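You operate a simulated robot arm through the tools that you are given. There is no shell and no other tool. Be economical: measure what you need, move in short steps, check, and stop when the job is done.

You run a simulated robot arm. Do the job below in one go: nothing can be reset, and whatever is moved stays where it is left.

JOB
Put things in order on the larder end of the side table. At the end: the orange dressing mixer (jar) stands where the bread roll stood; the teal seeds shaker stands where the orange dressing mixer stood; the egg from the larder end of the side table stands where the teal seeds shaker stood; the blue tall glass is on the green coaster; the bread roll from the larder end of the side table stands on top of the grey slate board; whatever was shut is shut again. Leave all else as you found it, and nothing knocked over.

It is judged by the outcome, as a careful person would: the job done as asked, and still so three seconds after it is handed in. It fails if anything else is knocked over, pushed out of place, dropped, spilled or broken.

ROBOT AND FRAMES
A 7-joint arm with a two-finger parallel gripper, fixed in place. Base frame: the origin is at the foot of the arm, x ahead of it, y to its left, z up; the work surface is at about z = 90. Readings come in cm, degrees, newtons and seconds.
With the tool pointing down near the work surface it reaches from about 24 to 68 cm from the base axis. Its first joint turns from -66.0 to 66.0 degrees. Payload 2.4 kg.
The TCP is the grasp point between the finger pads, 3 cm short of the fingertips. In the tool frame z runs along the fingers and y along their closing line. The gripper opens to 9.4 cm. The fingers are 2.8 cm wide and 1 cm thick; the gripper's body (5 by 9.6 cm) begins 5.5 cm behind the TCP.
Orientation is that of the tool frame in the base frame, as [roll, pitch, yaw] about the fixed x, y, z axes, in that order (R = Rz(yaw) Ry(pitch) Rx(roll)). With the fingers straight down and closing along the base's y, the tool's x points along the base's -x, its y along +y and its z along -z.

CONTROLS
- The arm moves only by the tool play_rows. Its argument "deltas" is a list that holds one entry, the list of rows, each a list of 7 numbers: the shift along the base's x, y, z in cm, then the turn, a rotation vector about the base's x, y, z in degrees, then the finger opening in cm, from 0 to 9.4. In form: [[[dx, dy, dz, rx, ry, rz, fingers], ...]]. A call has 1 to 12 rows; each row is the pose to reach, as a shift and turn from the pose commanded when the call began. Each row takes 0.2 s and may step no farther than 5 cm and 8.6 degrees from the row before; otherwise, or with a gripper value out of range, the whole call is refused. Where a pose cannot be reached the arm comes as near as it can. A force on the tool above 40 N (or 10 N above the force at the start of the call, whichever is more), or a blocked arm, ends the call early, and 0.2 s more pass. Each finger travels about 15.3 cm/s and halts on what it meets, pressing with about 34 N; the grip force reading is that of the motor and also rises with nothing between the fingers. The clock runs only during rows and for 0.2 s after the last one: add rows that repeat a pose to give the fingers time. It gives the time, the measured TCP pose, the force on the tool (base axes), the opening and the grip force at its end, in the units of the frame above (readings bear some noise).
- Cameras (640 x 400 px; columns grow to the right, rows downward): "scene" is fixed at [3.99, 46.98, 145.54]; the picture's right is [-0.76, -0.65, 0.00], its down [-0.30, 0.35, -0.89] and it looks along [0.58, -0.67, -0.46] (base axes); focal length 350 px, centre (320, 200). "wrist" rides on the gripper at [7.6, 1.4, -10.3] in the tool frame; the picture's right is [-0.18, 0.98, 0.00], its down [-0.75, -0.14, -0.64] and it looks along [-0.63, -0.12, 0.77] (tool axes); focal length 243 px, centre (320, 200). There is no depth. A picture from a camera that has moved, and an enlarged one, comes with that camera's place and axes in the base frame and with its lens.
- grab_frame(camera): a new picture of that camera. It takes no simulated time.
- enlarge(camera, box): a new picture of the part [left, top, right, bottom] of that camera's present view, enlarged. It takes no simulated time.
- sign_off(): hands the job in; it is judged then, once.

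Go step by step. Nothing tells you positions but the pictures and the camera data: compare them with the known pose of the tool, close in by small moves and look again before you grip or let go. The budget is 120 turns and 64 pictures, counting those below and the enlarged ones. Unless the task says otherwise, let go and move clear before handing in, and close with one line.

The tools are called by a JSON object that holds its "api" and its "payload". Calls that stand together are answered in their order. play_rows: Moves the arm, as the interface text tells. Its arguments: {"type":"object","properties":{"deltas":{"type":"array"}},"required":["deltas"]} The other tools are called the same way: grab_frame (camera) takes a picture; enlarge (camera, box) takes an enlarged picture of a part of a camera's view; sign_off () hands the job in.

At the start:

```text
t: 0.0
tool_pos: [32.9, -18.12, 125.43]
ee_rot: [179.9, -0.1, -179.9]
force: [0.2, 0.8, -1.0]
opening: 9.41
grip_force: 0.1
```

scene: 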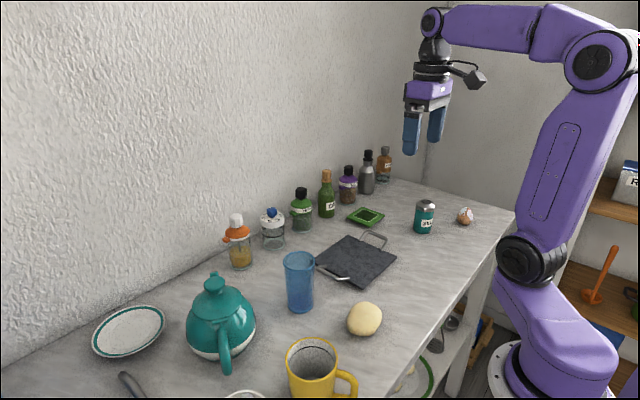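
wrist: 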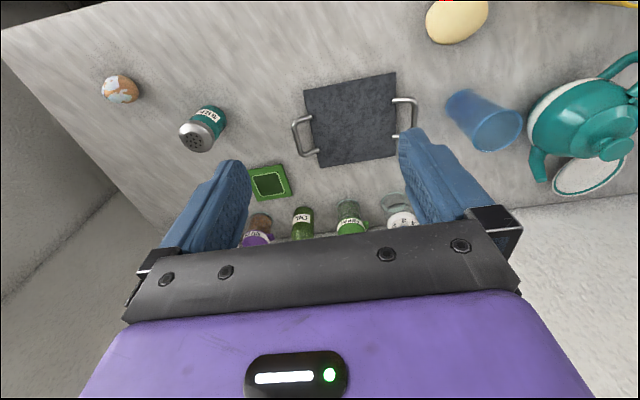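

I see the side table with the jars along the wall, and rough positions come out of the camera data. I'll look closer at the key objects first.

{"api": "enlarge", "payload": {"camera": "scene", "box": [210, 130, 410, 290]}}

{"api": "enlarge", "payload": {"camera": "scene", "box": [340, 170, 520, 290]}}

{"api": "enlarge", "payload": {"camera": "scene", "box": [240, 230, 440, 400]}}

```text
2.50 times, centred on (310, 210) of scene
camera zoom: at [3.99, 46.98, 145.54], right [-0.76, -0.65, 0.0], down [-0.3, 0.35, -0.89], along [0.58, -0.67, -0.46], focal length 876 px, centre (345, 175)
```

zoom: 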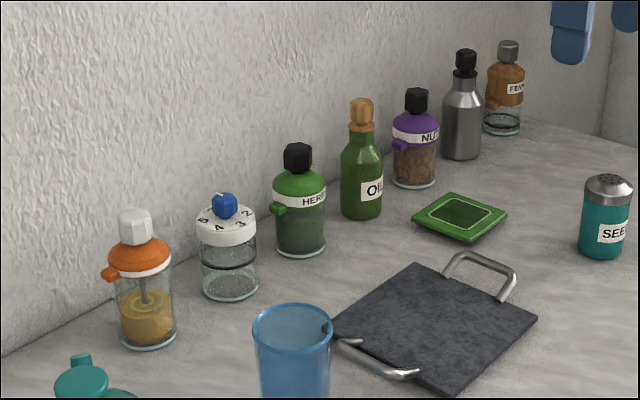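

```text
3.33 times, centred on (430, 230) of scene
camera zoom: at [3.99, 46.98, 145.54], right [-0.76, -0.65, 0.0], down [-0.3, 0.35, -0.89], along [0.58, -0.67, -0.46], focal length 1168 px, centre (-47, 100)
```

zoom: 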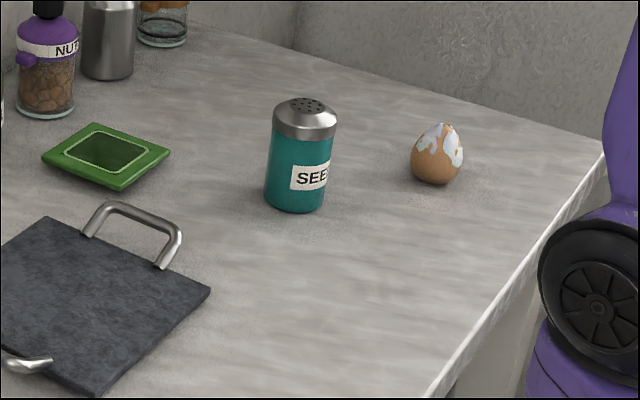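

```text
2.35 times, centred on (340, 315) of scene
camera zoom: at [3.99, 46.98, 145.54], right [-0.76, -0.65, 0.0], down [-0.3, 0.35, -0.89], along [0.58, -0.67, -0.46], focal length 824 px, centre (273, -71)
```

zoom: 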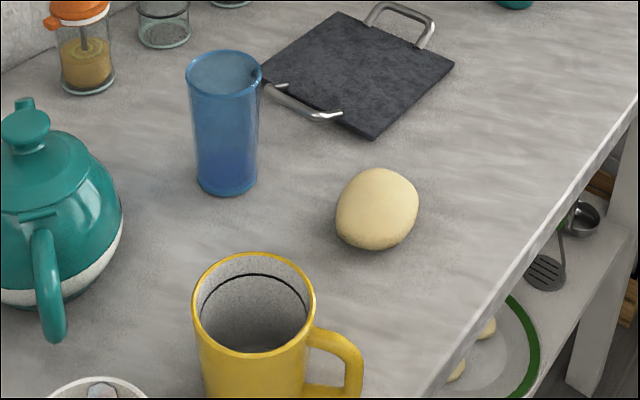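

Positions agree between the two cameras: glass about (44.7, 6.2), coaster (55.2, -34.6), board (44, -14), roll (31, 2.3), mixer (65.4, 6.9), shaker (38, -39.4), egg (30.6, -51.5). I start with the glass and hover above it.

{"api": "play_rows", "payload": {"deltas": [[[2, 4, -1, 0, 0, 0, 9.4], [4, 8, -2, 0, 0, 0, 9.4], [6, 12, -4, 0, 0, 0, 9.4], [8, 16, -6, 0, 0, 0, 9.4], [10, 20, -8, 0, 0, 0, 9.4], [11.8, 24.3, -9, 0, 0, 0, 9.4], [11.8, 24.3, -9, 0, 0, 0, 9.4]]]}}

{"api": "grab_frame", "payload": {"camera": "wrist"}}

```text
t: 1.6
tool_pos: [44.62, 6.21, 116.25]
ee_rot: [-180.0, 0.0, -180.0]
force: [0.0, -0.8, 0.5]
opening: 9.41
grip_force: 0.1
```

```text
58 pictures are left
camera wrist: at [36.95, 7.62, 126.52], right [0.18, 0.98, 0.0], down [0.75, -0.14, 0.64], along [0.63, -0.12, -0.77], focal length 243 px, centre (320, 200)
```

wrist: 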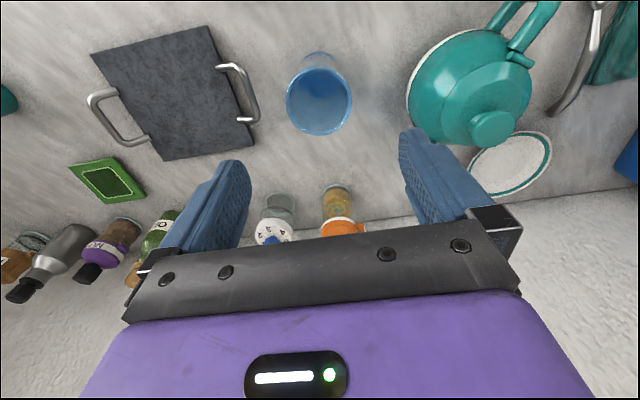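

The glass rim is centred under the tool with clear gaps to teapot and board handle. I descend and grip it.

{"api": "play_rows", "payload": {"deltas": [[[0, -0.1, -4.5, 0, 0, 0, 9.4], [0, -0.2, -9, 0, 0, 0, 9.4], [0, -0.2, -13, 0, 0, 0, 9.4], [0, -0.2, -16, 0, 0, 0, 9.4], [0, -0.2, -18, 0, 0, 0, 9.4], [0, -0.2, -18, 0, 0, 0, 8], [0, -0.2, -18, 0, 0, 0, 7], [0, -0.2, -18, 0, 0, 0, 6], [0, -0.2, -18, 0, 0, 0, 5.8], [0, -0.2, -18, 0, 0, 0, 5.8]]]}}

{"api": "grab_frame", "payload": {"camera": "wrist"}}

```text
t: 3.8
tool_pos: [44.71, 6.11, 98.41]
ee_rot: [179.9, 0.0, 180.0]
force: [-0.6, 0.0, 1.1]
opening: 6.58
grip_force: 34.0
```

```text
57 pictures are left
camera wrist: at [37.1, 7.48, 108.63], right [0.18, 0.98, 0.0], down [0.75, -0.14, 0.64], along [0.63, -0.12, -0.77], focal length 243 px, centre (320, 200)
```

wrist: 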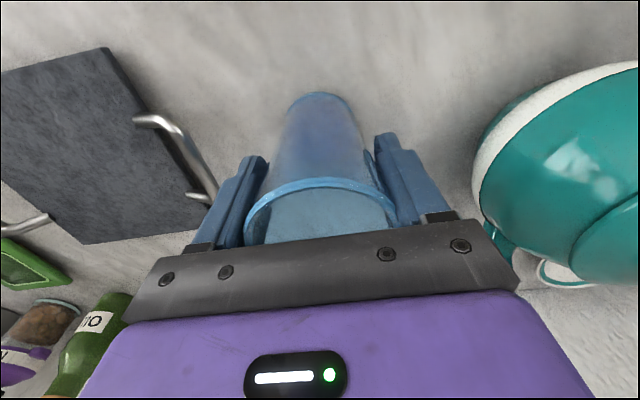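

The glass is held at 6.6 cm opening. I lift it and carry it towards the coaster, then look.

{"api": "play_rows", "payload": {"deltas": [[[0, 0, 3, 0, 0, 0, 5.8], [0, 0, 7, 0, 0, 0, 5.8], [0, -2, 11, 0, 0, 0, 5.8], [0, -6, 13, 0, 0, 0, 5.8], [0, -10.5, 13, 0, 0, 0, 5.8], [1, -15, 13, 0, 0, 0, 5.8], [2, -19.5, 13, 0, 0, 0, 5.8], [3, -24, 13, 0, 0, 0, 5.8], [4, -28.5, 13, 0, 0, 0, 5.8], [5, -33, 13, 0, 0, 0, 5.8], [6, -36.5, 13, 0, 0, 0, 5.8], [6, -36.5, 13, 0, 0, 0, 5.8]]]}}

{"api": "grab_frame", "payload": {"camera": "wrist"}}

{"api": "grab_frame", "payload": {"camera": "scene"}}

```text
t: 6.4
tool_pos: [50.67, -30.57, 111.24]
ee_rot: [179.9, 0.0, 180.0]
force: [0.1, -0.1, -0.2]
opening: 5.8
grip_force: 0.2
```

```text
56 pictures are left
camera wrist: at [43.05, -29.26, 121.48], right [0.18, 0.98, 0.0], down [0.75, -0.14, 0.64], along [0.63, -0.12, -0.77], focal length 243 px, centre (320, 200)
```

wrist: 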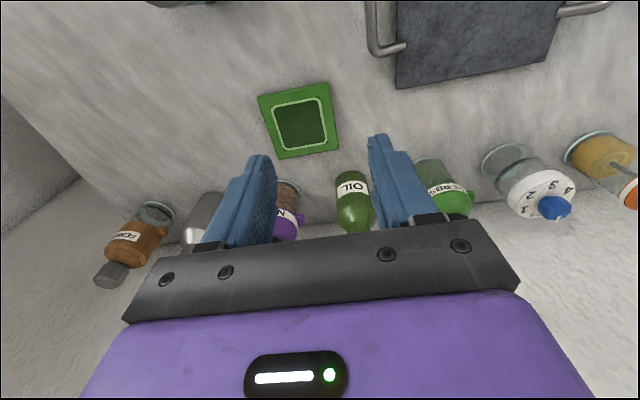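

```text
55 pictures are left
```

scene: 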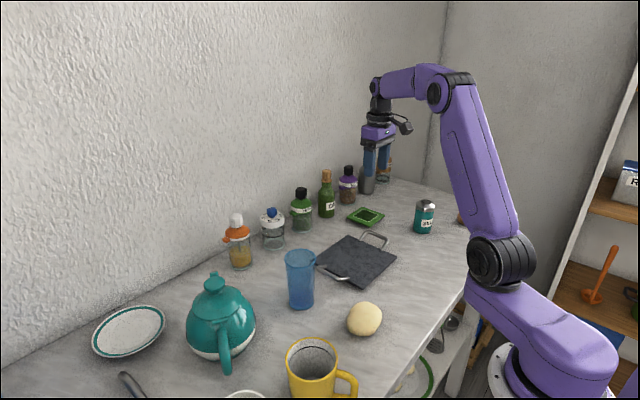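

The glass slipped out at the start of the lift and is still standing near its place. I go back above it and look before gripping again.

{"api": "play_rows", "payload": {"deltas": [[[-1, 4, 1.5, 0, 0, 0, 7], [-2, 8, 3, 0, 0, 0, 9.4], [-3, 12.5, 4.5, 0, 0, 0, 9.4], [-4, 17, 5, 0, 0, 0, 9.4], [-5, 21.5, 5, 0, 0, 0, 9.4], [-6, 26, 5, 0, 0, 0, 9.4], [-6, 30.5, 5, 0, 0, 0, 9.4], [-6, 34, 5, 0, 0, 0, 9.4], [-6, 36.5, 5, 0, 0, 0, 9.4], [-6, 36.5, 5, 0, 0, 0, 9.4]]]}}

{"api": "grab_frame", "payload": {"camera": "wrist"}}

{"api": "enlarge", "payload": {"camera": "scene", "box": [240, 230, 360, 330]}}

```text
t: 8.6
tool_pos: [44.61, 6.06, 116.64]
ee_rot: [180.0, 0.1, -180.0]
force: [0.3, 0.0, 0.1]
opening: 9.41
grip_force: 0.0
```

```text
54 pictures are left
camera wrist: at [37.03, 7.44, 126.89], right [0.18, 0.98, 0.0], down [0.75, -0.14, 0.64], along [0.63, -0.12, -0.77], focal length 243 px, centre (320, 200)
```

wrist: 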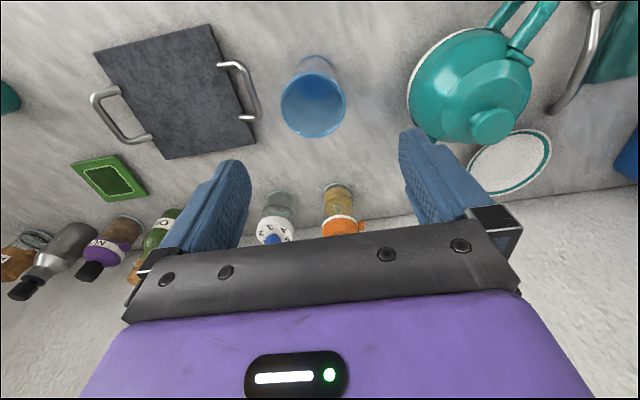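

```text
4.00 times, centred on (300, 280) of scene
camera zoom: at [3.99, 46.98, 145.54], right [-0.76, -0.65, 0.0], down [-0.3, 0.35, -0.89], along [0.58, -0.67, -0.46], focal length 1402 px, centre (400, -120)
```

zoom: 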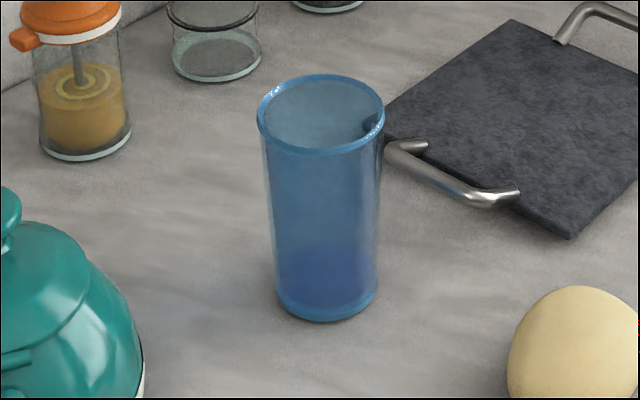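

The glass is upright at about (45.0, 5.3). I'll grip again slightly lower and lift very slowly to check the hold.

{"api": "play_rows", "payload": {"deltas": [[[0.2, -0.7, -4.5, 0, 0, 0, 9.4], [0.4, -0.7, -9, 0, 0, 0, 9.4], [0.4, -0.7, -13, 0, 0, 0, 9.4], [0.4, -0.7, -16, 0, 0, 0, 9.4], [0.4, -0.7, -18, 0, 0, 0, 9.4], [0.4, -0.7, -19.1, 0, 0, 0, 9.4], [0.4, -0.7, -19.1, 0, 0, 0, 7.5], [0.4, -0.7, -19.1, 0, 0, 0, 6.5], [0.4, -0.7, -19.1, 0, 0, 0, 4], [0.4, -0.7, -19.1, 0, 0, 0, 4], [0.4, -0.7, -19.1, 0, 0, 0, 4]]]}}

{"api": "play_rows", "payload": {"deltas": [[[0, 0, 0.2, 0, 0, 0, 4], [0, 0, 0.5, 0, 0, 0, 4], [0, 0, 1, 0, 0, 0, 4], [0, 0, 1.5, 0, 0, 0, 4]]]}}

{"api": "enlarge", "payload": {"camera": "scene", "box": [240, 230, 360, 330]}}

```text
t: 11.0
tool_pos: [45.18, 5.25, 97.29]
ee_rot: [-179.9, -0.1, 180.0]
force: [0.4, 0.6, -0.3]
opening: 6.44
grip_force: 34.0
```

```text
t: 12.0
tool_pos: [45.16, 5.25, 98.73]
ee_rot: [180.0, 0.0, -179.9]
force: [0.6, 0.1, -1.5]
opening: 6.39
grip_force: 33.6
```

```text
4.00 times, centred on (300, 280) of scene
camera zoom: at [3.99, 46.98, 145.54], right [-0.76, -0.65, 0.0], down [-0.3, 0.35, -0.89], along [0.58, -0.67, -0.46], focal length 1402 px, centre (400, -120)
```

zoom: 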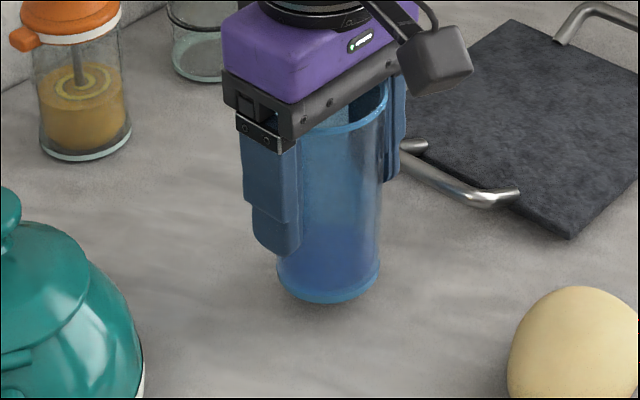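

It is lifting now. I raise a bit more and watch for slip via the opening and picture.

{"api": "play_rows", "payload": {"deltas": [[[0, 0, 0.5, 0, 0, 0, 3], [0, 0, 1, 0, 0, 0, 3], [0, 0, 1.5, 0, 0, 0, 3], [0, 0, 2, 0, 0, 0, 3], [0, 0, 2, 0, 0, 0, 3], [0, 0, 2, 0, 0, 0, 3]]]}}

{"api": "enlarge", "payload": {"camera": "scene", "box": [240, 230, 360, 330]}}

```text
t: 13.4
tool_pos: [45.06, 5.24, 100.71]
ee_rot: [179.9, 0.0, 180.0]
force: [0.1, 0.1, -2.0]
opening: 6.44
grip_force: 33.9
```

```text
4.00 times, centred on (300, 280) of scene
camera zoom: at [3.99, 46.98, 145.54], right [-0.76, -0.65, 0.0], down [-0.3, 0.35, -0.89], along [0.58, -0.67, -0.46], focal length 1402 px, centre (400, -120)
```

zoom: 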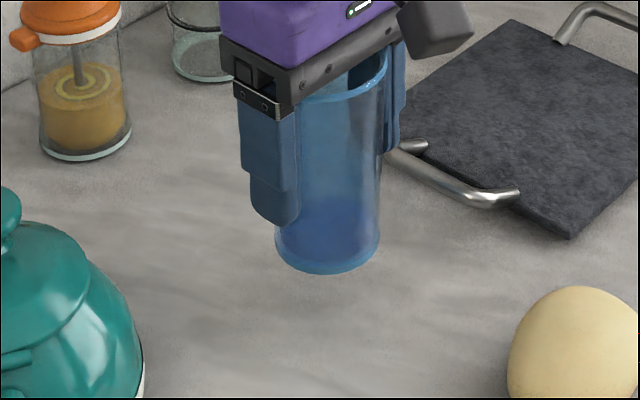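

The hold is firm. I carry it gently to above the coaster at about (54.7, -34.1).

{"api": "play_rows", "payload": {"deltas": [[[0, 0, 0.6, 0, 0, 0, 3], [0, 0, 1.5, 0, 0, 0, 3], [0, -0.5, 2.5, 0, 0, 0, 3], [0.2, -1.5, 3.3, 0, 0, 0, 3], [0.5, -3, 4, 0, 0, 0, 3], [1, -5, 4.2, 0, 0, 0, 3], [1.5, -7, 4.2, 0, 0, 0, 3], [2, -9, 4.2, 0, 0, 0, 3], [2.5, -11, 4.2, 0, 0, 0, 3], [3, -12.8, 4.2, 0, 0, 0, 3], [3.2, -14, 4.2, 0, 0, 0, 3], [3.3, -14.5, 4.2, 0, 0, 0, 3]]]}}

{"api": "play_rows", "payload": {"deltas": [[[0.1, -0.5, 0, 0, 0, 0, 3], [0.3, -1.5, 0, 0, 0, 0, 3], [0.7, -3.2, 0, 0, 0, 0, 3], [1.2, -5.2, 0, 0, 0, 0, 3], [1.7, -7.3, 0, 0, 0, 0, 3], [2.2, -9.4, 0, 0, 0, 0, 3], [2.7, -11.5, 0, 0, 0, 0, 3], [3.2, -13.6, 0, 0, 0, 0, 3], [3.7, -15.6, 0, 0, 0, 0, 3], [4.2, -17.4, 0, 0, 0, 0, 3], [4.5, -18.6, 0, 0, 0, 0, 3], [4.6, -19.2, 0, 0, 0, 0, 3]]]}}

{"api": "play_rows", "payload": {"deltas": [[[0.1, -0.4, 0, 0, 0, 0, 3], [0.4, -1.5, 0, 0, 0, 0, 3], [0.8, -3, 0, 0, 0, 0, 3], [1.2, -4.5, 0, 0, 0, 0, 3], [1.5, -5.3, 0, 0, 0, 0, 3], [1.6, -5.6, 0, 0, 0, 0, 3]]]}}

{"api": "grab_frame", "payload": {"camera": "wrist"}}

{"api": "enlarge", "payload": {"camera": "scene", "box": [300, 130, 440, 250]}}

```text
t: 16.0
tool_pos: [48.31, -9.31, 104.96]
ee_rot: [-180.0, 0.0, 179.9]
force: [-0.1, 0.3, -2.6]
opening: 6.42
grip_force: 34.4
```

```text
t: 18.6
tool_pos: [52.8, -28.47, 104.88]
ee_rot: [180.0, 0.1, 180.0]
force: [0.6, 0.4, -2.6]
opening: 6.45
grip_force: 34.2
```

```text
t: 20.0
tool_pos: [54.58, -34.13, 104.95]
ee_rot: [-180.0, 0.0, 179.9]
force: [1.5, -0.1, -2.2]
opening: 6.42
grip_force: 34.2
```

```text
50 pictures are left
camera wrist: at [46.99, -32.71, 115.25], right [0.18, 0.98, 0.0], down [0.75, -0.14, 0.64], along [0.63, -0.12, -0.77], focal length 243 px, centre (320, 200)
```

wrist: 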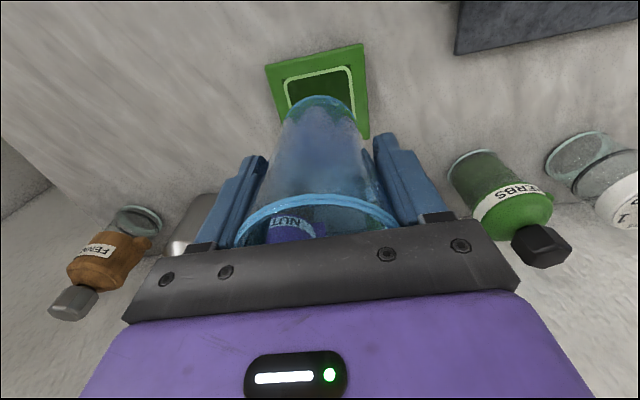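

```text
3.33 times, centred on (370, 190) of scene
camera zoom: at [4.0, 46.98, 145.54], right [-0.76, -0.65, 0.0], down [-0.3, 0.35, -0.89], along [0.58, -0.67, -0.46], focal length 1168 px, centre (153, 233)
```

zoom: 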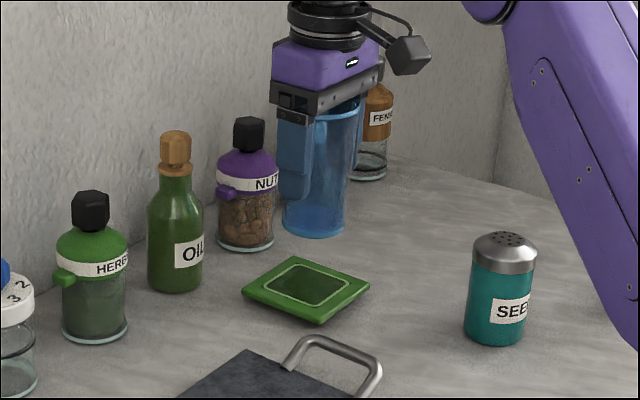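

The glass is above the coaster with about 0.3 cm correction needed. I lower slowly.

{"api": "play_rows", "payload": {"deltas": [[[0, -0.2, -1, 0, 0, 0, 3], [0, -0.3, -2.3, 0, 0, 0, 3], [0, -0.3, -3.6, 0, 0, 0, 3], [0, -0.3, -4.6, 0, 0, 0, 3], [0, -0.3, -5.2, 0, 0, 0, 3], [0, -0.3, -5.5, 0, 0, 0, 3], [0, -0.3, -5.5, 0, 0, 0, 3]]]}}

{"api": "enlarge", "payload": {"camera": "scene", "box": [320, 150, 420, 240]}}

```text
t: 21.6
tool_pos: [54.43, -34.2, 99.49]
ee_rot: [-179.9, 0.0, 180.0]
force: [0.3, 0.5, -1.6]
opening: 6.44
grip_force: 34.1
```

```text
4.44 times, centred on (370, 195) of scene
camera zoom: at [4.0, 46.98, 145.54], right [-0.76, -0.65, 0.0], down [-0.3, 0.35, -0.89], along [0.58, -0.67, -0.46], focal length 1557 px, centre (98, 222)
```

zoom: 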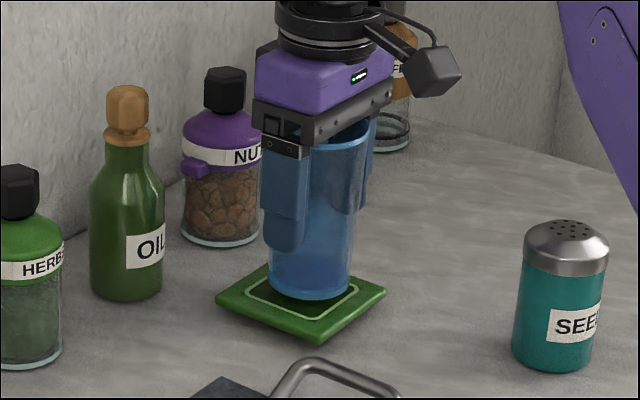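

{"api": "enlarge", "payload": {"camera": "wrist", "box": [220, 0, 420, 125]}}

```text
3.20 times, centred on (320, 62) of wrist
camera zoom: at [46.91, -32.94, 109.72], right [0.18, 0.98, 0.0], down [0.75, -0.14, 0.64], along [0.63, -0.12, -0.77], focal length 776 px, centre (320, 640)
```

zoom: 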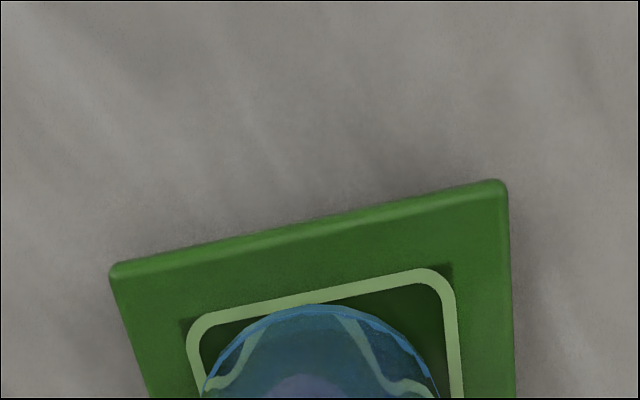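

The glass sits about 0.4 cm short of the coaster centre; I correct that and lower to contact.

{"api": "play_rows", "payload": {"deltas": [[[0.2, 0.1, 0, 0, 0, 0, 3], [0.4, 0.2, -0.2, 0, 0, 0, 3], [0.4, 0.2, -0.5, 0, 0, 0, 3], [0.4, 0.2, -0.8, 0, 0, 0, 3], [0.4, 0.2, -1.0, 0, 0, 0, 3], [0.4, 0.2, -1.0, 0, 0, 0, 3]]]}}

{"api": "enlarge", "payload": {"camera": "scene", "box": [320, 150, 420, 240]}}

```text
t: 23.0
tool_pos: [55.22, -34.12, 98.65]
ee_rot: [-179.9, 0.3, 180.0]
force: [3.0, -1.5, 20.1]
opening: 6.43
grip_force: 34.2
```

```text
4.44 times, centred on (370, 195) of scene
camera zoom: at [3.96, 47.0, 145.53], right [-0.76, -0.65, 0.0], down [-0.3, 0.35, -0.89], along [0.58, -0.67, -0.46], focal length 1557 px, centre (98, 222)
```

zoom: 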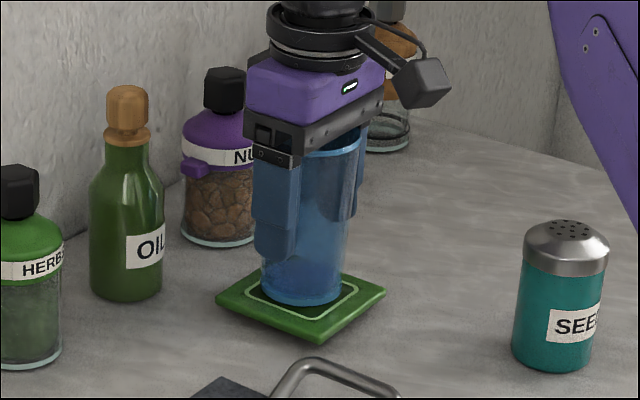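

The glass stands on the coaster with firm contact. I ease off, open slowly and withdraw upward.

{"api": "play_rows", "payload": {"deltas": [[[0, 0, 0.15, 0, 0, 0, 6.2], [0, 0, 0.15, 0, 0, 0, 6.8], [0, 0, 0.15, 0, 0, 0, 7.4], [0, 0, 0.15, 0, 0, 0, 8.4], [0, 0, 1, 0, 0, 0, 9.2], [0, 0, 4, 0, 0, 0, 9.2], [0, 0, 8, 0, 0, 0, 9.2], [0, 0, 12.5, 0, 0, 0, 9.2], [-4, 2, 15, 0, 0, 0, 9.2], [-8, 4, 15, 0, 0, 0, 9.2]]]}}

{"api": "grab_frame", "payload": {"camera": "scene"}}

{"api": "grab_frame", "payload": {"camera": "wrist"}}

```text
refused: row 9 steps farther than a row can; nothing moved
```

```text
45 pictures are left
```

scene: 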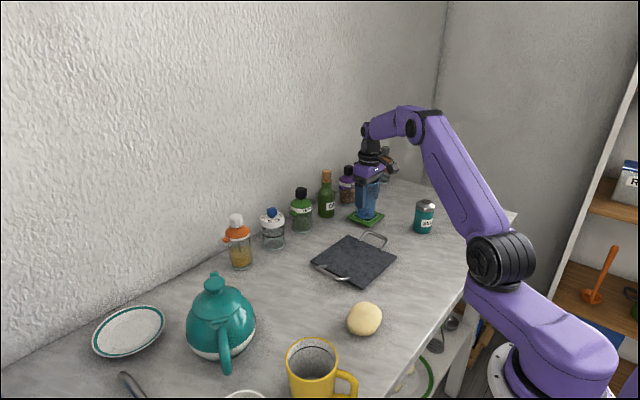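

```text
44 pictures are left
camera wrist: at [47.38, -32.72, 108.92], right [0.18, 0.98, 0.0], down [0.75, -0.14, 0.65], along [0.64, -0.12, -0.76], focal length 243 px, centre (320, 200)
```

wrist: 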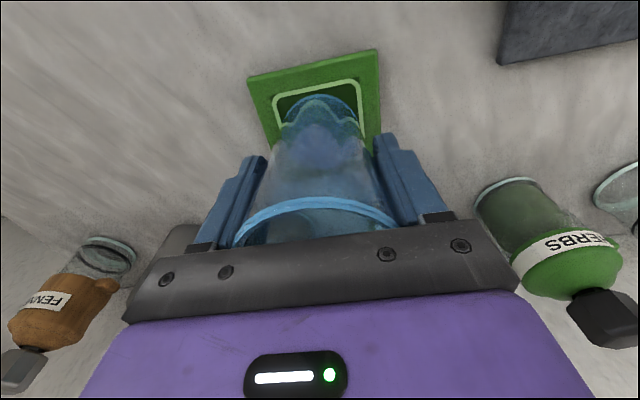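

The call was refused for a too-long step; the glass sits well on the coaster. I repeat with shorter steps.

{"api": "play_rows", "payload": {"deltas": [[[0, 0, 0.15, 0, 0, 0, 6.2], [0, 0, 0.15, 0, 0, 0, 6.8], [0, 0, 0.15, 0, 0, 0, 7.4], [0, 0, 0.15, 0, 0, 0, 8.4], [0, 0, 1, 0, 0, 0, 9.2], [0, 0, 4, 0, 0, 0, 9.2], [0, 0, 8, 0, 0, 0, 9.2], [0, 0, 12.5, 0, 0, 0, 9.2], [-3, 2, 15, 0, 0, 0, 9.2], [-6, 5, 15, 0, 0, 0, 9.2]]]}}

{"api": "play_rows", "payload": {"deltas": [[[-2, 4, 0, 0, 0, 0, 9.4], [-4, 8, 0, 0, 0, 0, 9.4], [-6, 12, 0, 0, 0, 0, 9.4], [-8, 16, 0, 0, 0, 0, 9.4], [-10, 20, 0, 0, 0, 0, 9.4], [-12, 23.5, -1, 0, 0, 0, 9.4], [-14, 27, -2, 0, 0, 0, 9.4], [-16, 30, -3, 0, 0, 0, 9.4], [-18, 31.4, -4, 0, 0, 0, 9.4], [-18, 31.4, -4, 0, 0, 0, 9.4]]]}}

{"api": "grab_frame", "payload": {"camera": "wrist"}}

{"api": "enlarge", "payload": {"camera": "scene", "box": [300, 130, 480, 250]}}

```text
t: 25.2
tool_pos: [48.71, -29.02, 113.67]
ee_rot: [180.0, -0.1, -179.9]
force: [-0.8, -0.2, 0.1]
opening: 9.25
grip_force: 0.1
```

```text
t: 27.4
tool_pos: [31.16, 2.26, 109.51]
ee_rot: [180.0, 0.0, -179.9]
force: [-0.4, -0.3, 0.3]
opening: 9.38
grip_force: 0.0
```

```text
43 pictures are left
camera wrist: at [23.48, 3.65, 119.83], right [0.18, 0.98, 0.0], down [0.75, -0.14, 0.64], along [0.63, -0.12, -0.77], focal length 243 px, centre (320, 200)
```

wrist: 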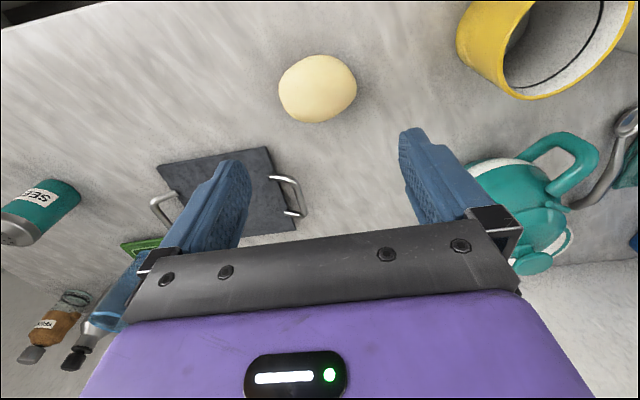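

```text
3.33 times, centred on (390, 190) of scene
camera zoom: at [3.99, 46.98, 145.54], right [-0.76, -0.65, 0.0], down [-0.3, 0.35, -0.89], along [0.58, -0.67, -0.46], focal length 1168 px, centre (87, 233)
```

zoom: 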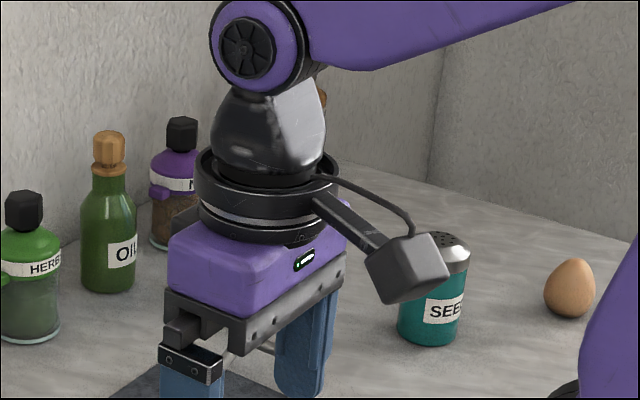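

The glass is fine on the coaster. Now the roll: a closer look for its width and direction.

{"api": "enlarge", "payload": {"camera": "wrist", "box": [240, 30, 400, 130]}}

{"api": "enlarge", "payload": {"camera": "scene", "box": [310, 270, 430, 350]}}

```text
4.00 times, centred on (320, 80) of wrist
camera zoom: at [23.48, 3.65, 119.83], right [0.18, 0.98, 0.0], down [0.75, -0.14, 0.64], along [0.63, -0.12, -0.77], focal length 970 px, centre (320, 680)
```

zoom: 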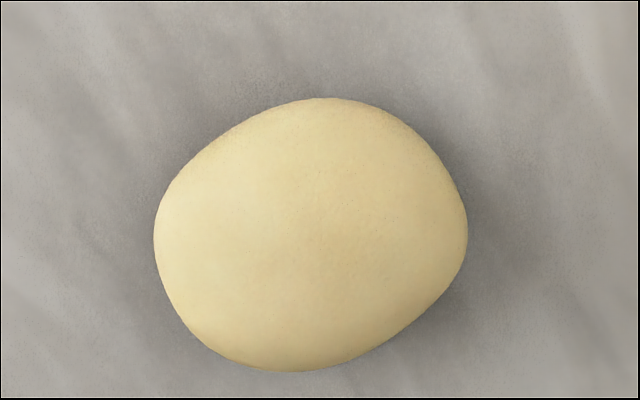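

```text
5.00 times, centred on (370, 310) of scene
camera zoom: at [3.99, 46.98, 145.54], right [-0.76, -0.65, 0.0], down [-0.3, 0.35, -0.89], along [0.58, -0.67, -0.46], focal length 1752 px, centre (70, -350)
```

zoom: 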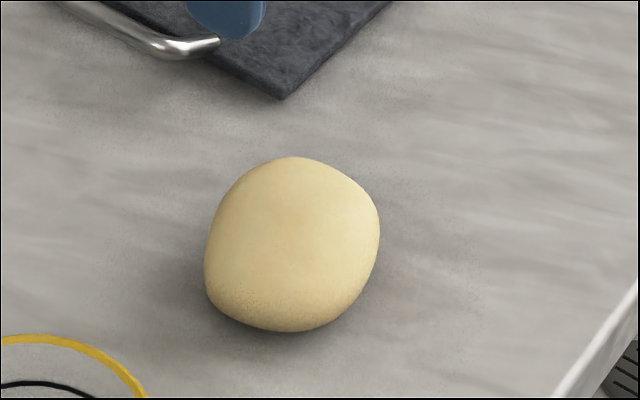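

The roll is about 8.4 cm long in y but under 7 cm across at about 25° from x, so I turn the gripper -60° about z above it before descending. Roll spot recorded: about (30.9, 2.0).

{"api": "play_rows", "payload": {"deltas": [[[0, 0, 0, 0, 0, -8, 9.4], [0, 0, 0, 0, 0, -16, 9.4], [0, 0, 0, 0, 0, -24, 9.4], [-0.2, -0.2, 0, 0, 0, -32, 9.4], [-0.2, -0.2, 0, 0, 0, -40, 9.4], [-0.2, -0.2, 0, 0, 0, -48, 9.4], [-0.2, -0.2, -1, 0, 0, -56, 9.4], [-0.2, -0.2, -3, 0, 0, -60, 9.4], [-0.2, -0.2, -6, 0, 0, -60, 9.4], [-0.2, -0.2, -8, 0, 0, -60, 9.4], [-0.2, -0.2, -8, 0, 0, -60, 9.4]]]}}

{"api": "grab_frame", "payload": {"camera": "wrist"}}

{"api": "enlarge", "payload": {"camera": "scene", "box": [280, 230, 480, 350]}}

```text
t: 29.8
tool_pos: [30.76, 2.1, 101.37]
ee_rot: [-180.0, 0.0, 120.0]
force: [-0.3, 0.7, -0.9]
opening: 9.43
grip_force: 0.1
```

```text
39 pictures are left
camera wrist: at [28.22, 9.34, 111.68], right [0.94, 0.33, 0.0], down [0.25, -0.72, 0.64], along [0.21, -0.61, -0.77], focal length 243 px, centre (320, 200)
```

wrist: 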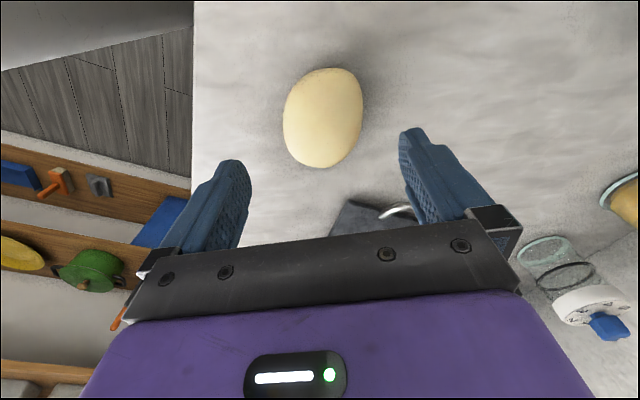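

```text
3.20 times, centred on (380, 290) of scene
camera zoom: at [3.99, 46.98, 145.54], right [-0.76, -0.65, 0.0], down [-0.3, 0.35, -0.89], along [0.58, -0.67, -0.46], focal length 1121 px, centre (128, -88)
```

zoom: 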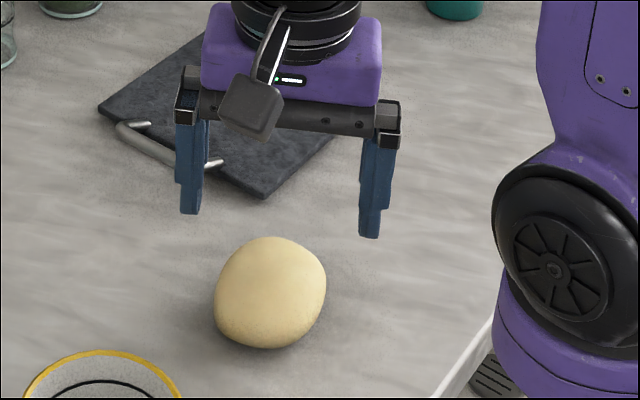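

The roll is centred between the fingers, about 6.5 cm across this way. I descend and grip gently.

{"api": "play_rows", "payload": {"deltas": [[[0.1, 0.1, -3, 0, 0, 0, 9.4], [0.1, 0.1, -5.5, 0, 0, 0, 9.4], [0.1, 0.1, -7.2, 0, 0, 0, 9.4], [0.1, 0.1, -7.9, 0, 0, 0, 9.4], [0.1, 0.1, -7.9, 0, 0, 0, 8], [0.1, 0.1, -7.9, 0, 0, 0, 7], [0.1, 0.1, -7.9, 0, 0, 0, 6], [0.1, 0.1, -7.9, 0, 0, 0, 5], [0.1, 0.1, -7.9, 0, 0, 0, 5]]]}}

{"api": "play_rows", "payload": {"deltas": [[[0, 0, 0.3, 0, 0, 0, 4], [0, 0, 0.8, 0, 0, 0, 4], [0, 0, 1.6, 0, 0, 0, 4], [0, 0, 2.6, 0, 0, 0, 4], [0, 0, 3.8, 0, 0, 0, 4], [0, 0, 4.8, 0, 0, 0, 4], [0, 0, 5.2, 0, 0, 0, 4], [0, 0, 5.2, 0, 0, 0, 4]]]}}

{"api": "enlarge", "payload": {"camera": "scene", "box": [280, 230, 480, 350]}}

```text
t: 31.8
tool_pos: [30.81, 2.12, 93.46]
ee_rot: [-180.0, 0.1, 119.9]
force: [0.0, -0.1, -0.2]
opening: 6.34
grip_force: 34.0
```

```text
t: 33.6
tool_pos: [30.8, 2.06, 98.8]
ee_rot: [-180.0, 0.0, 120.0]
force: [0.7, 0.7, -0.9]
opening: 6.29
grip_force: 33.8
```

```text
3.20 times, centred on (380, 290) of scene
camera zoom: at [3.99, 46.98, 145.54], right [-0.76, -0.65, 0.0], down [-0.3, 0.35, -0.89], along [0.58, -0.67, -0.46], focal length 1121 px, centre (128, -88)
```

zoom: 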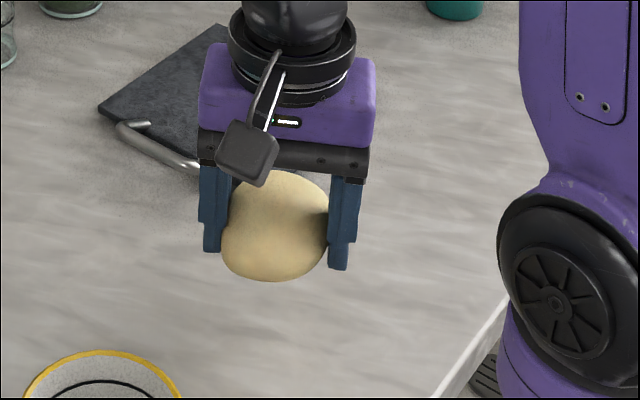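

The roll is held. I carry it over the board centre.

{"api": "play_rows", "payload": {"deltas": [[[0.4, -0.5, 0.8, 0, 0, 0, 4], [1.4, -1.7, 1.5, 0, 0, 0, 4], [2.8, -3.4, 1.5, 0, 0, 0, 4], [4.4, -5.4, 1.5, 0, 0, 0, 4], [6.2, -7.6, 1.5, 0, 0, 0, 4], [8, -9.8, 1.5, 0, 0, 0, 4], [9.8, -12, 1.5, 0, 0, 0, 4], [11.4, -13.9, 1.5, 0, 0, 0, 4], [12.5, -15.3, 1.5, 0, 0, 0, 4], [13.2, -16.1, 1.0, 0, 0, 0, 4], [13.2, -16.1, 0, 0, 0, 0, 4], [13.2, -16.1, -1, 0, 0, 0, 4]]]}}

{"api": "grab_frame", "payload": {"camera": "wrist"}}

{"api": "enlarge", "payload": {"camera": "scene", "box": [290, 200, 430, 300]}}

```text
t: 36.2
tool_pos: [44.09, -14.08, 97.6]
ee_rot: [-180.0, 0.1, 119.9]
force: [-0.6, 0.7, 0.1]
opening: 6.29
grip_force: 34.6
```

```text
36 pictures are left
camera wrist: at [41.49, -6.71, 107.97], right [0.94, 0.33, 0.0], down [0.26, -0.72, 0.64], along [0.21, -0.61, -0.77], focal length 243 px, centre (320, 200)
```

wrist: 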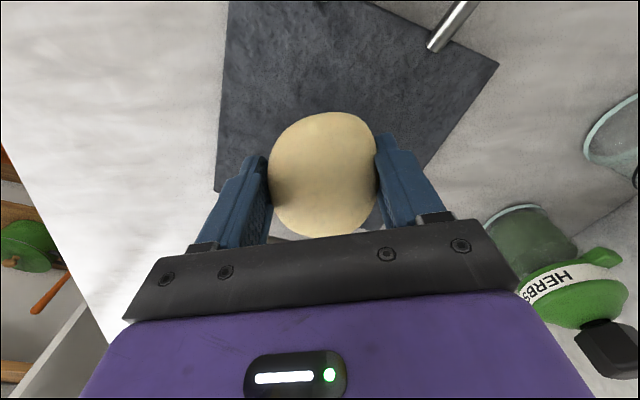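

```text
4.00 times, centred on (360, 250) of scene
camera zoom: at [3.99, 46.98, 145.54], right [-0.76, -0.65, 0.0], down [-0.3, 0.35, -0.89], along [0.58, -0.67, -0.46], focal length 1402 px, centre (160, 0)
```

zoom: 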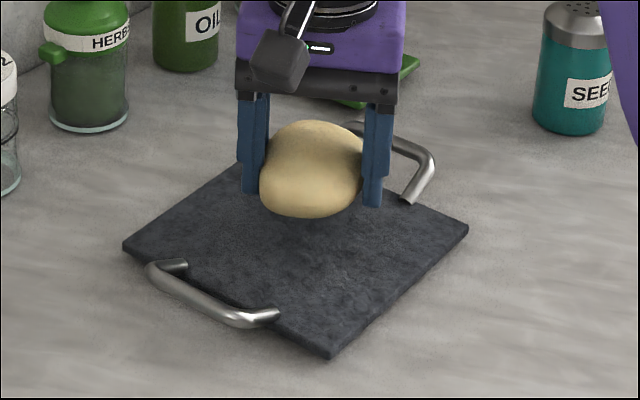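

Over the board, away from the handles. I lower onto it.

{"api": "play_rows", "payload": {"deltas": [[[0.3, 0, -0.8, 0, 0, 0, 4], [0.4, 0, -1.6, 0, 0, 0, 4], [0.4, 0, -2.2, 0, 0, 0, 4], [0.4, 0, -2.6, 0, 0, 0, 4], [0.4, 0, -2.9, 0, 0, 0, 4], [0.4, 0, -2.9, 0, 0, 0, 4]]]}}

{"api": "enlarge", "payload": {"camera": "scene", "box": [290, 200, 430, 300]}}

```text
t: 37.6
tool_pos: [44.56, -13.96, 94.9]
ee_rot: [-180.0, 0.0, 120.0]
force: [-0.3, 1.1, 4.3]
opening: 6.31
grip_force: 34.1
```

```text
4.00 times, centred on (360, 250) of scene
camera zoom: at [3.98, 46.98, 145.53], right [-0.76, -0.65, 0.0], down [-0.3, 0.35, -0.89], along [0.58, -0.67, -0.46], focal length 1402 px, centre (160, 0)
```

zoom: 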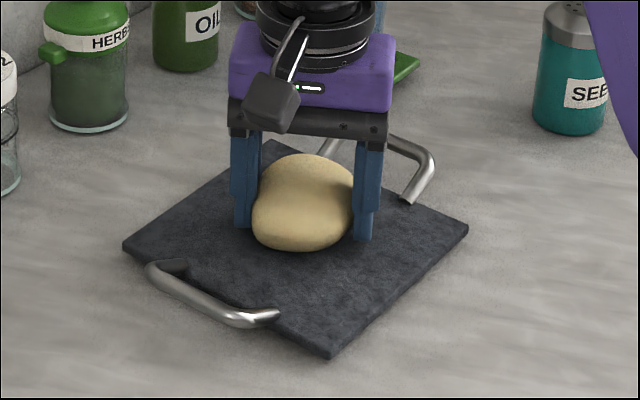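

The roll rests on the board. I release, rise, turn the gripper back and move towards the mixer.

{"api": "play_rows", "payload": {"deltas": [[[0, 0, 0.1, 0, 0, 0, 6.2], [0, 0, 0.1, 0, 0, 0, 7], [0, 0, 0.1, 0, 0, 0, 8], [0, 0, 0.1, 0, 0, 0, 9.2], [0, 0, 2, 0, 0, 0, 9.2], [0, 0, 5, 0, 0, 0, 9.2], [0, 0, 9, 0, 0, 0, 9.2], [0, 0, 13, 0, 0, 8, 9.2], [0, 0, 17, 0, 0, 16, 9.2], [0, 3, 20, 0, 0, 24, 9.2], [1, 6, 22, 0, 0, 32, 9.2], [2, 9, 23, 0, 0, 40, 9.2]]]}}

{"api": "play_rows", "payload": {"deltas": [[[2, 3, 0, 0, 0, 7, 9.4], [5, 6, 0, 0, 0, 14, 9.4], [8, 8, 0, 0, 0, 20, 9.4], [11, 10, 0, 0, 0, 20, 9.4], [14, 12, 0, 0, 0, 20, 9.4], [14, 12, 0, 0, 0, 20, 9.4]]]}}

{"api": "grab_frame", "payload": {"camera": "wrist"}}

{"api": "grab_frame", "payload": {"camera": "scene"}}

```text
t: 40.2
tool_pos: [46.46, -5.01, 118.05]
ee_rot: [179.9, 0.1, 160.2]
force: [0.6, 0.3, -0.4]
opening: 9.17
grip_force: 0.1
```

```text
t: 41.6
tool_pos: [60.49, 7.17, 117.88]
ee_rot: [180.0, -0.1, -180.0]
force: [-0.3, 0.1, -0.6]
opening: 9.42
grip_force: 0.1
```

```text
33 pictures are left
camera wrist: at [52.85, 8.47, 128.11], right [0.18, 0.98, 0.0], down [0.75, -0.14, 0.64], along [0.63, -0.12, -0.77], focal length 243 px, centre (320, 200)
```

wrist: 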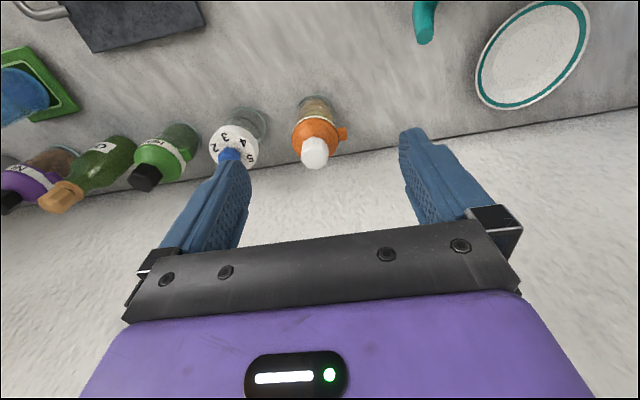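

```text
32 pictures are left
```

scene: 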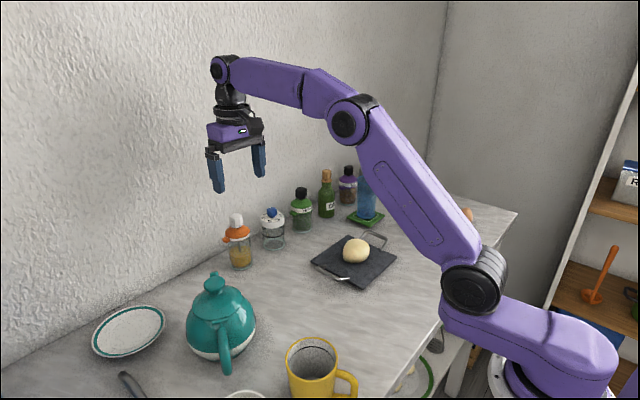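

{"api": "enlarge", "payload": {"camera": "wrist", "box": [200, 80, 360, 180]}}

{"api": "enlarge", "payload": {"camera": "scene", "box": [200, 200, 296, 280]}}

```text
4.00 times, centred on (280, 130) of wrist
camera zoom: at [52.85, 8.47, 128.11], right [0.18, 0.98, 0.0], down [0.75, -0.14, 0.64], along [0.63, -0.12, -0.77], focal length 970 px, centre (480, 480)
```

zoom: 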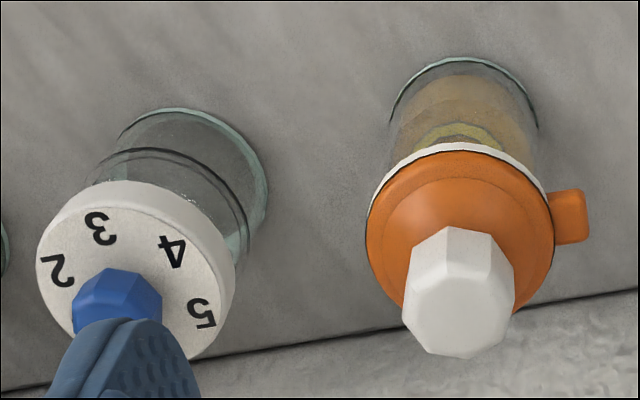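

```text
5.00 times, centred on (248, 240) of scene
camera zoom: at [3.99, 46.98, 145.54], right [-0.76, -0.65, 0.0], down [-0.3, 0.35, -0.89], along [0.58, -0.67, -0.46], focal length 1752 px, centre (680, 0)
```

zoom: 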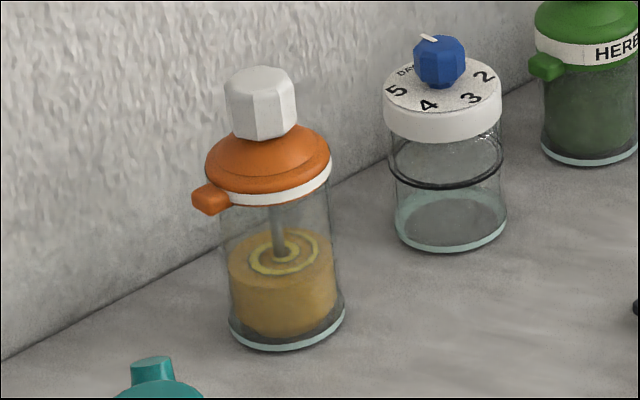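

The mixer stands at about (66.0, 5.4), top near 104.6, with its spout pointing +y. I'll turn the gripper -45° so the fingers miss the spout, and hover above.

{"api": "play_rows", "payload": {"deltas": [[[1, -0.3, 0, 0, 0, -8, 9.4], [2, -0.6, 0, 0, 0, -16, 9.4], [3, -0.9, 0, 0, 0, -24, 9.4], [4, -1.2, 0, 0, 0, -32, 9.4], [5, -1.5, 0, 0, 0, -40, 9.4], [5.5, -1.75, 0, 0, 0, -45, 9.4], [5.5, -1.75, -3, 0, 0, -45, 9.4], [5.5, -1.75, -6, 0, 0, -45, 9.4], [5.5, -1.75, -8, 0, 0, -45, 9.4], [5.5, -1.75, -8, 0, 0, -45, 9.4]]]}}

{"api": "grab_frame", "payload": {"camera": "wrist"}}

{"api": "enlarge", "payload": {"camera": "scene", "box": [180, 150, 320, 280]}}

```text
t: 43.8
tool_pos: [65.94, 5.22, 109.72]
ee_rot: [180.0, 0.0, 134.9]
force: [0.2, 0.2, 0.9]
opening: 9.41
grip_force: 0.1
out of reach, approached as far as the arm can: row 3, 4, 5, 6, 7
```

```text
29 pictures are left
camera wrist: at [61.59, 11.69, 120.03], right [0.82, 0.57, 0.0], down [0.43, -0.63, 0.64], along [0.36, -0.53, -0.77], focal length 243 px, centre (320, 200)
```

wrist: 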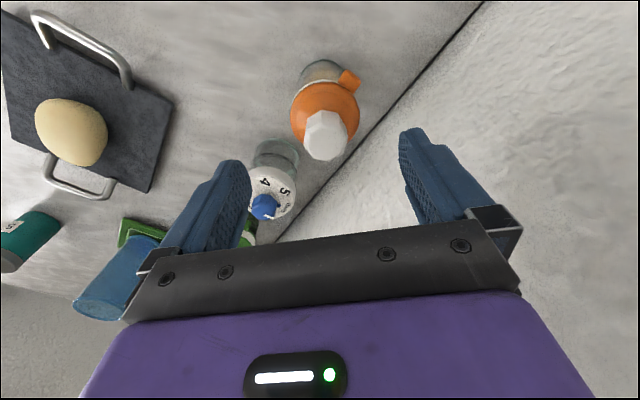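

```text
3.08 times, centred on (250, 215) of scene
camera zoom: at [3.99, 46.98, 145.54], right [-0.76, -0.65, 0.0], down [-0.3, 0.35, -0.89], along [0.58, -0.67, -0.46], focal length 1078 px, centre (535, 154)
```

zoom: 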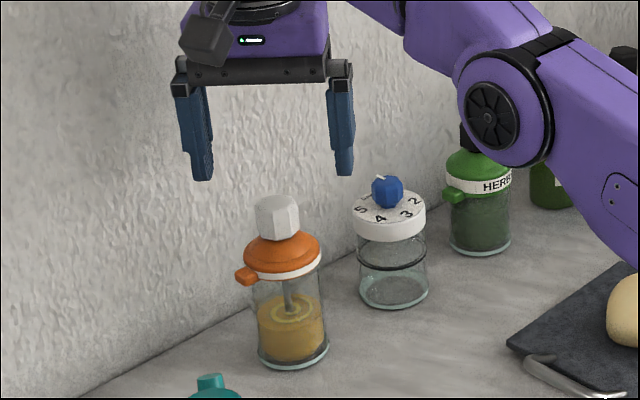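

The mixer is nearly centred; small shift in y, then descend to collar height and close.

{"api": "play_rows", "payload": {"deltas": [[[0.1, 0.4, -2, 0, 0, 0, 9.4], [0.1, 0.4, -5, 0, 0, 0, 9.4], [0.1, 0.4, -8, 0, 0, 0, 9.4], [0.1, 0.4, -9.6, 0, 0, 0, 9.4], [0.1, 0.4, -10.2, 0, 0, 0, 9.4], [0.1, 0.4, -10.2, 0, 0, 0, 8], [0.1, 0.4, -10.2, 0, 0, 0, 7], [0.1, 0.4, -10.2, 0, 0, 0, 6], [0.1, 0.4, -10.2, 0, 0, 0, 4], [0.1, 0.4, -10.2, 0, 0, 0, 4]]]}}

{"api": "enlarge", "payload": {"camera": "scene", "box": [180, 170, 320, 280]}}

```text
t: 46.0
tool_pos: [66.12, 5.73, 99.63]
ee_rot: [-180.0, -0.1, 135.0]
force: [0.2, -0.7, -0.5]
opening: 5.97
grip_force: 34.2
```

```text
3.64 times, centred on (250, 225) of scene
camera zoom: at [3.99, 46.98, 145.54], right [-0.76, -0.65, 0.0], down [-0.3, 0.35, -0.89], along [0.58, -0.67, -0.46], focal length 1274 px, centre (574, 109)
```

zoom: 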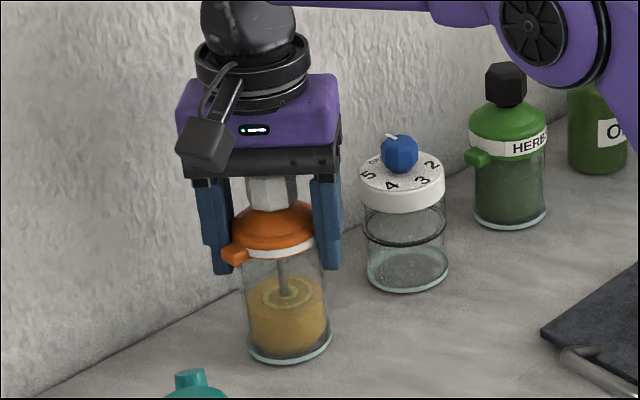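

Gripped at the collar with 6.0 cm opening; the mixer's spot is about (66.1, 5.6). I lift slowly and check.

{"api": "play_rows", "payload": {"deltas": [[[0, 0, 0.2, 0, 0, 0, 3], [0, 0, 0.6, 0, 0, 0, 3], [0, 0, 1.2, 0, 0, 0, 3], [0, 0, 2, 0, 0, 0, 3], [-0.3, 0, 3, 0, 0, 0, 3], [-0.8, 0, 4, 0, 0, 0, 3], [-1.4, 0, 4.8, 0, 0, 0, 3], [-2, 0, 5.2, 0, 0, 0, 3], [-2.2, 0, 5.2, 0, 0, 0, 3]]]}}

{"api": "enlarge", "payload": {"camera": "scene", "box": [180, 150, 320, 280]}}

```text
t: 48.0
tool_pos: [63.9, 5.57, 104.76]
ee_rot: [180.0, 0.0, 134.9]
force: [-0.1, 0.1, -2.0]
opening: 6.0
grip_force: 34.4
```

```text
3.08 times, centred on (250, 215) of scene
camera zoom: at [4.0, 46.98, 145.54], right [-0.76, -0.65, 0.0], down [-0.3, 0.35, -0.89], along [0.58, -0.67, -0.46], focal length 1078 px, centre (535, 154)
```

zoom: 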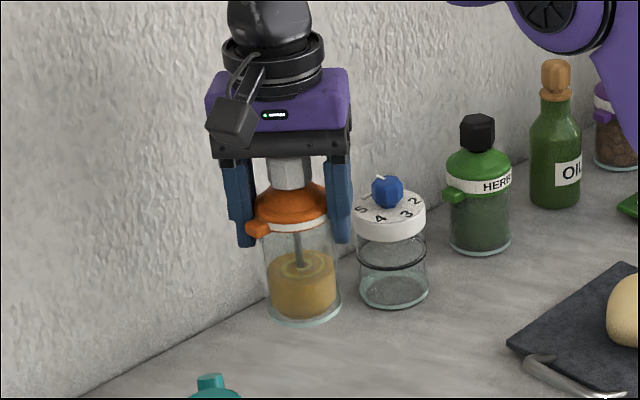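

Mixer held level. I carry it to the roll's old place at (30.85, 2.05).

{"api": "play_rows", "payload": {"deltas": [[[-0.5, 0, 0.5, 0, 0, 0, 3], [-1.7, -0.1, 1, 0, 0, 0, 3], [-3.5, -0.2, 1.2, 0, 0, 0, 3], [-5.5, -0.5, 1.2, 0, 0, 0, 3], [-7.5, -0.8, 1.2, 0, 0, 0, 3], [-9.5, -1, 1.2, 0, 0, 0, 3], [-11.5, -1.2, 1.2, 0, 0, 0, 3], [-13.5, -1.5, 1.2, 0, 0, 0, 3], [-15.5, -1.7, 1.2, 0, 0, 0, 3], [-17, -1.9, 1.2, 0, 0, 0, 3], [-18, -2, 1.2, 0, 0, 0, 3], [-18.5, -2, 1.2, 0, 0, 0, 3]]]}}

{"api": "play_rows", "payload": {"deltas": [[[-0.5, 0, 0, 0, 0, 0, 3], [-1.5, -0.1, 0, 0, 0, 0, 3], [-3, -0.3, 0, 0, 0, 0, 3], [-5, -0.5, 0, 0, 0, 0, 3], [-7, -0.8, 0, 0, 0, 0, 3], [-9, -1, 0, 0, 0, 0, 3], [-11, -1.3, 0, 0, 0, 0, 3], [-12.8, -1.5, 0, 0, 0, 0, 3], [-14, -1.6, -0.5, 0, 0, 0, 3], [-14.55, -1.65, -1.5, 0, 0, 0, 3], [-14.55, -1.65, -2.5, 0, 0, 0, 3]]]}}

{"api": "grab_frame", "payload": {"camera": "scene"}}

```text
t: 50.6
tool_pos: [45.44, 3.57, 106.17]
ee_rot: [-180.0, 0.0, 135.1]
force: [-0.3, 0.0, -1.4]
opening: 5.95
grip_force: 34.1
```

```text
t: 53.0
tool_pos: [30.83, 2.03, 103.58]
ee_rot: [-179.9, 0.0, 135.0]
force: [-0.1, -0.7, -2.9]
opening: 5.99
grip_force: 34.0
```

```text
25 pictures are left
```

scene: 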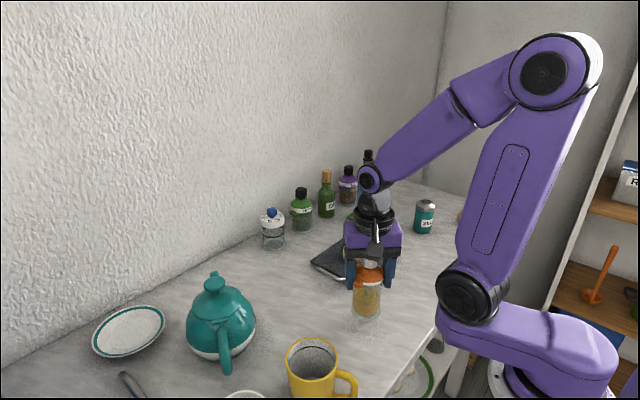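

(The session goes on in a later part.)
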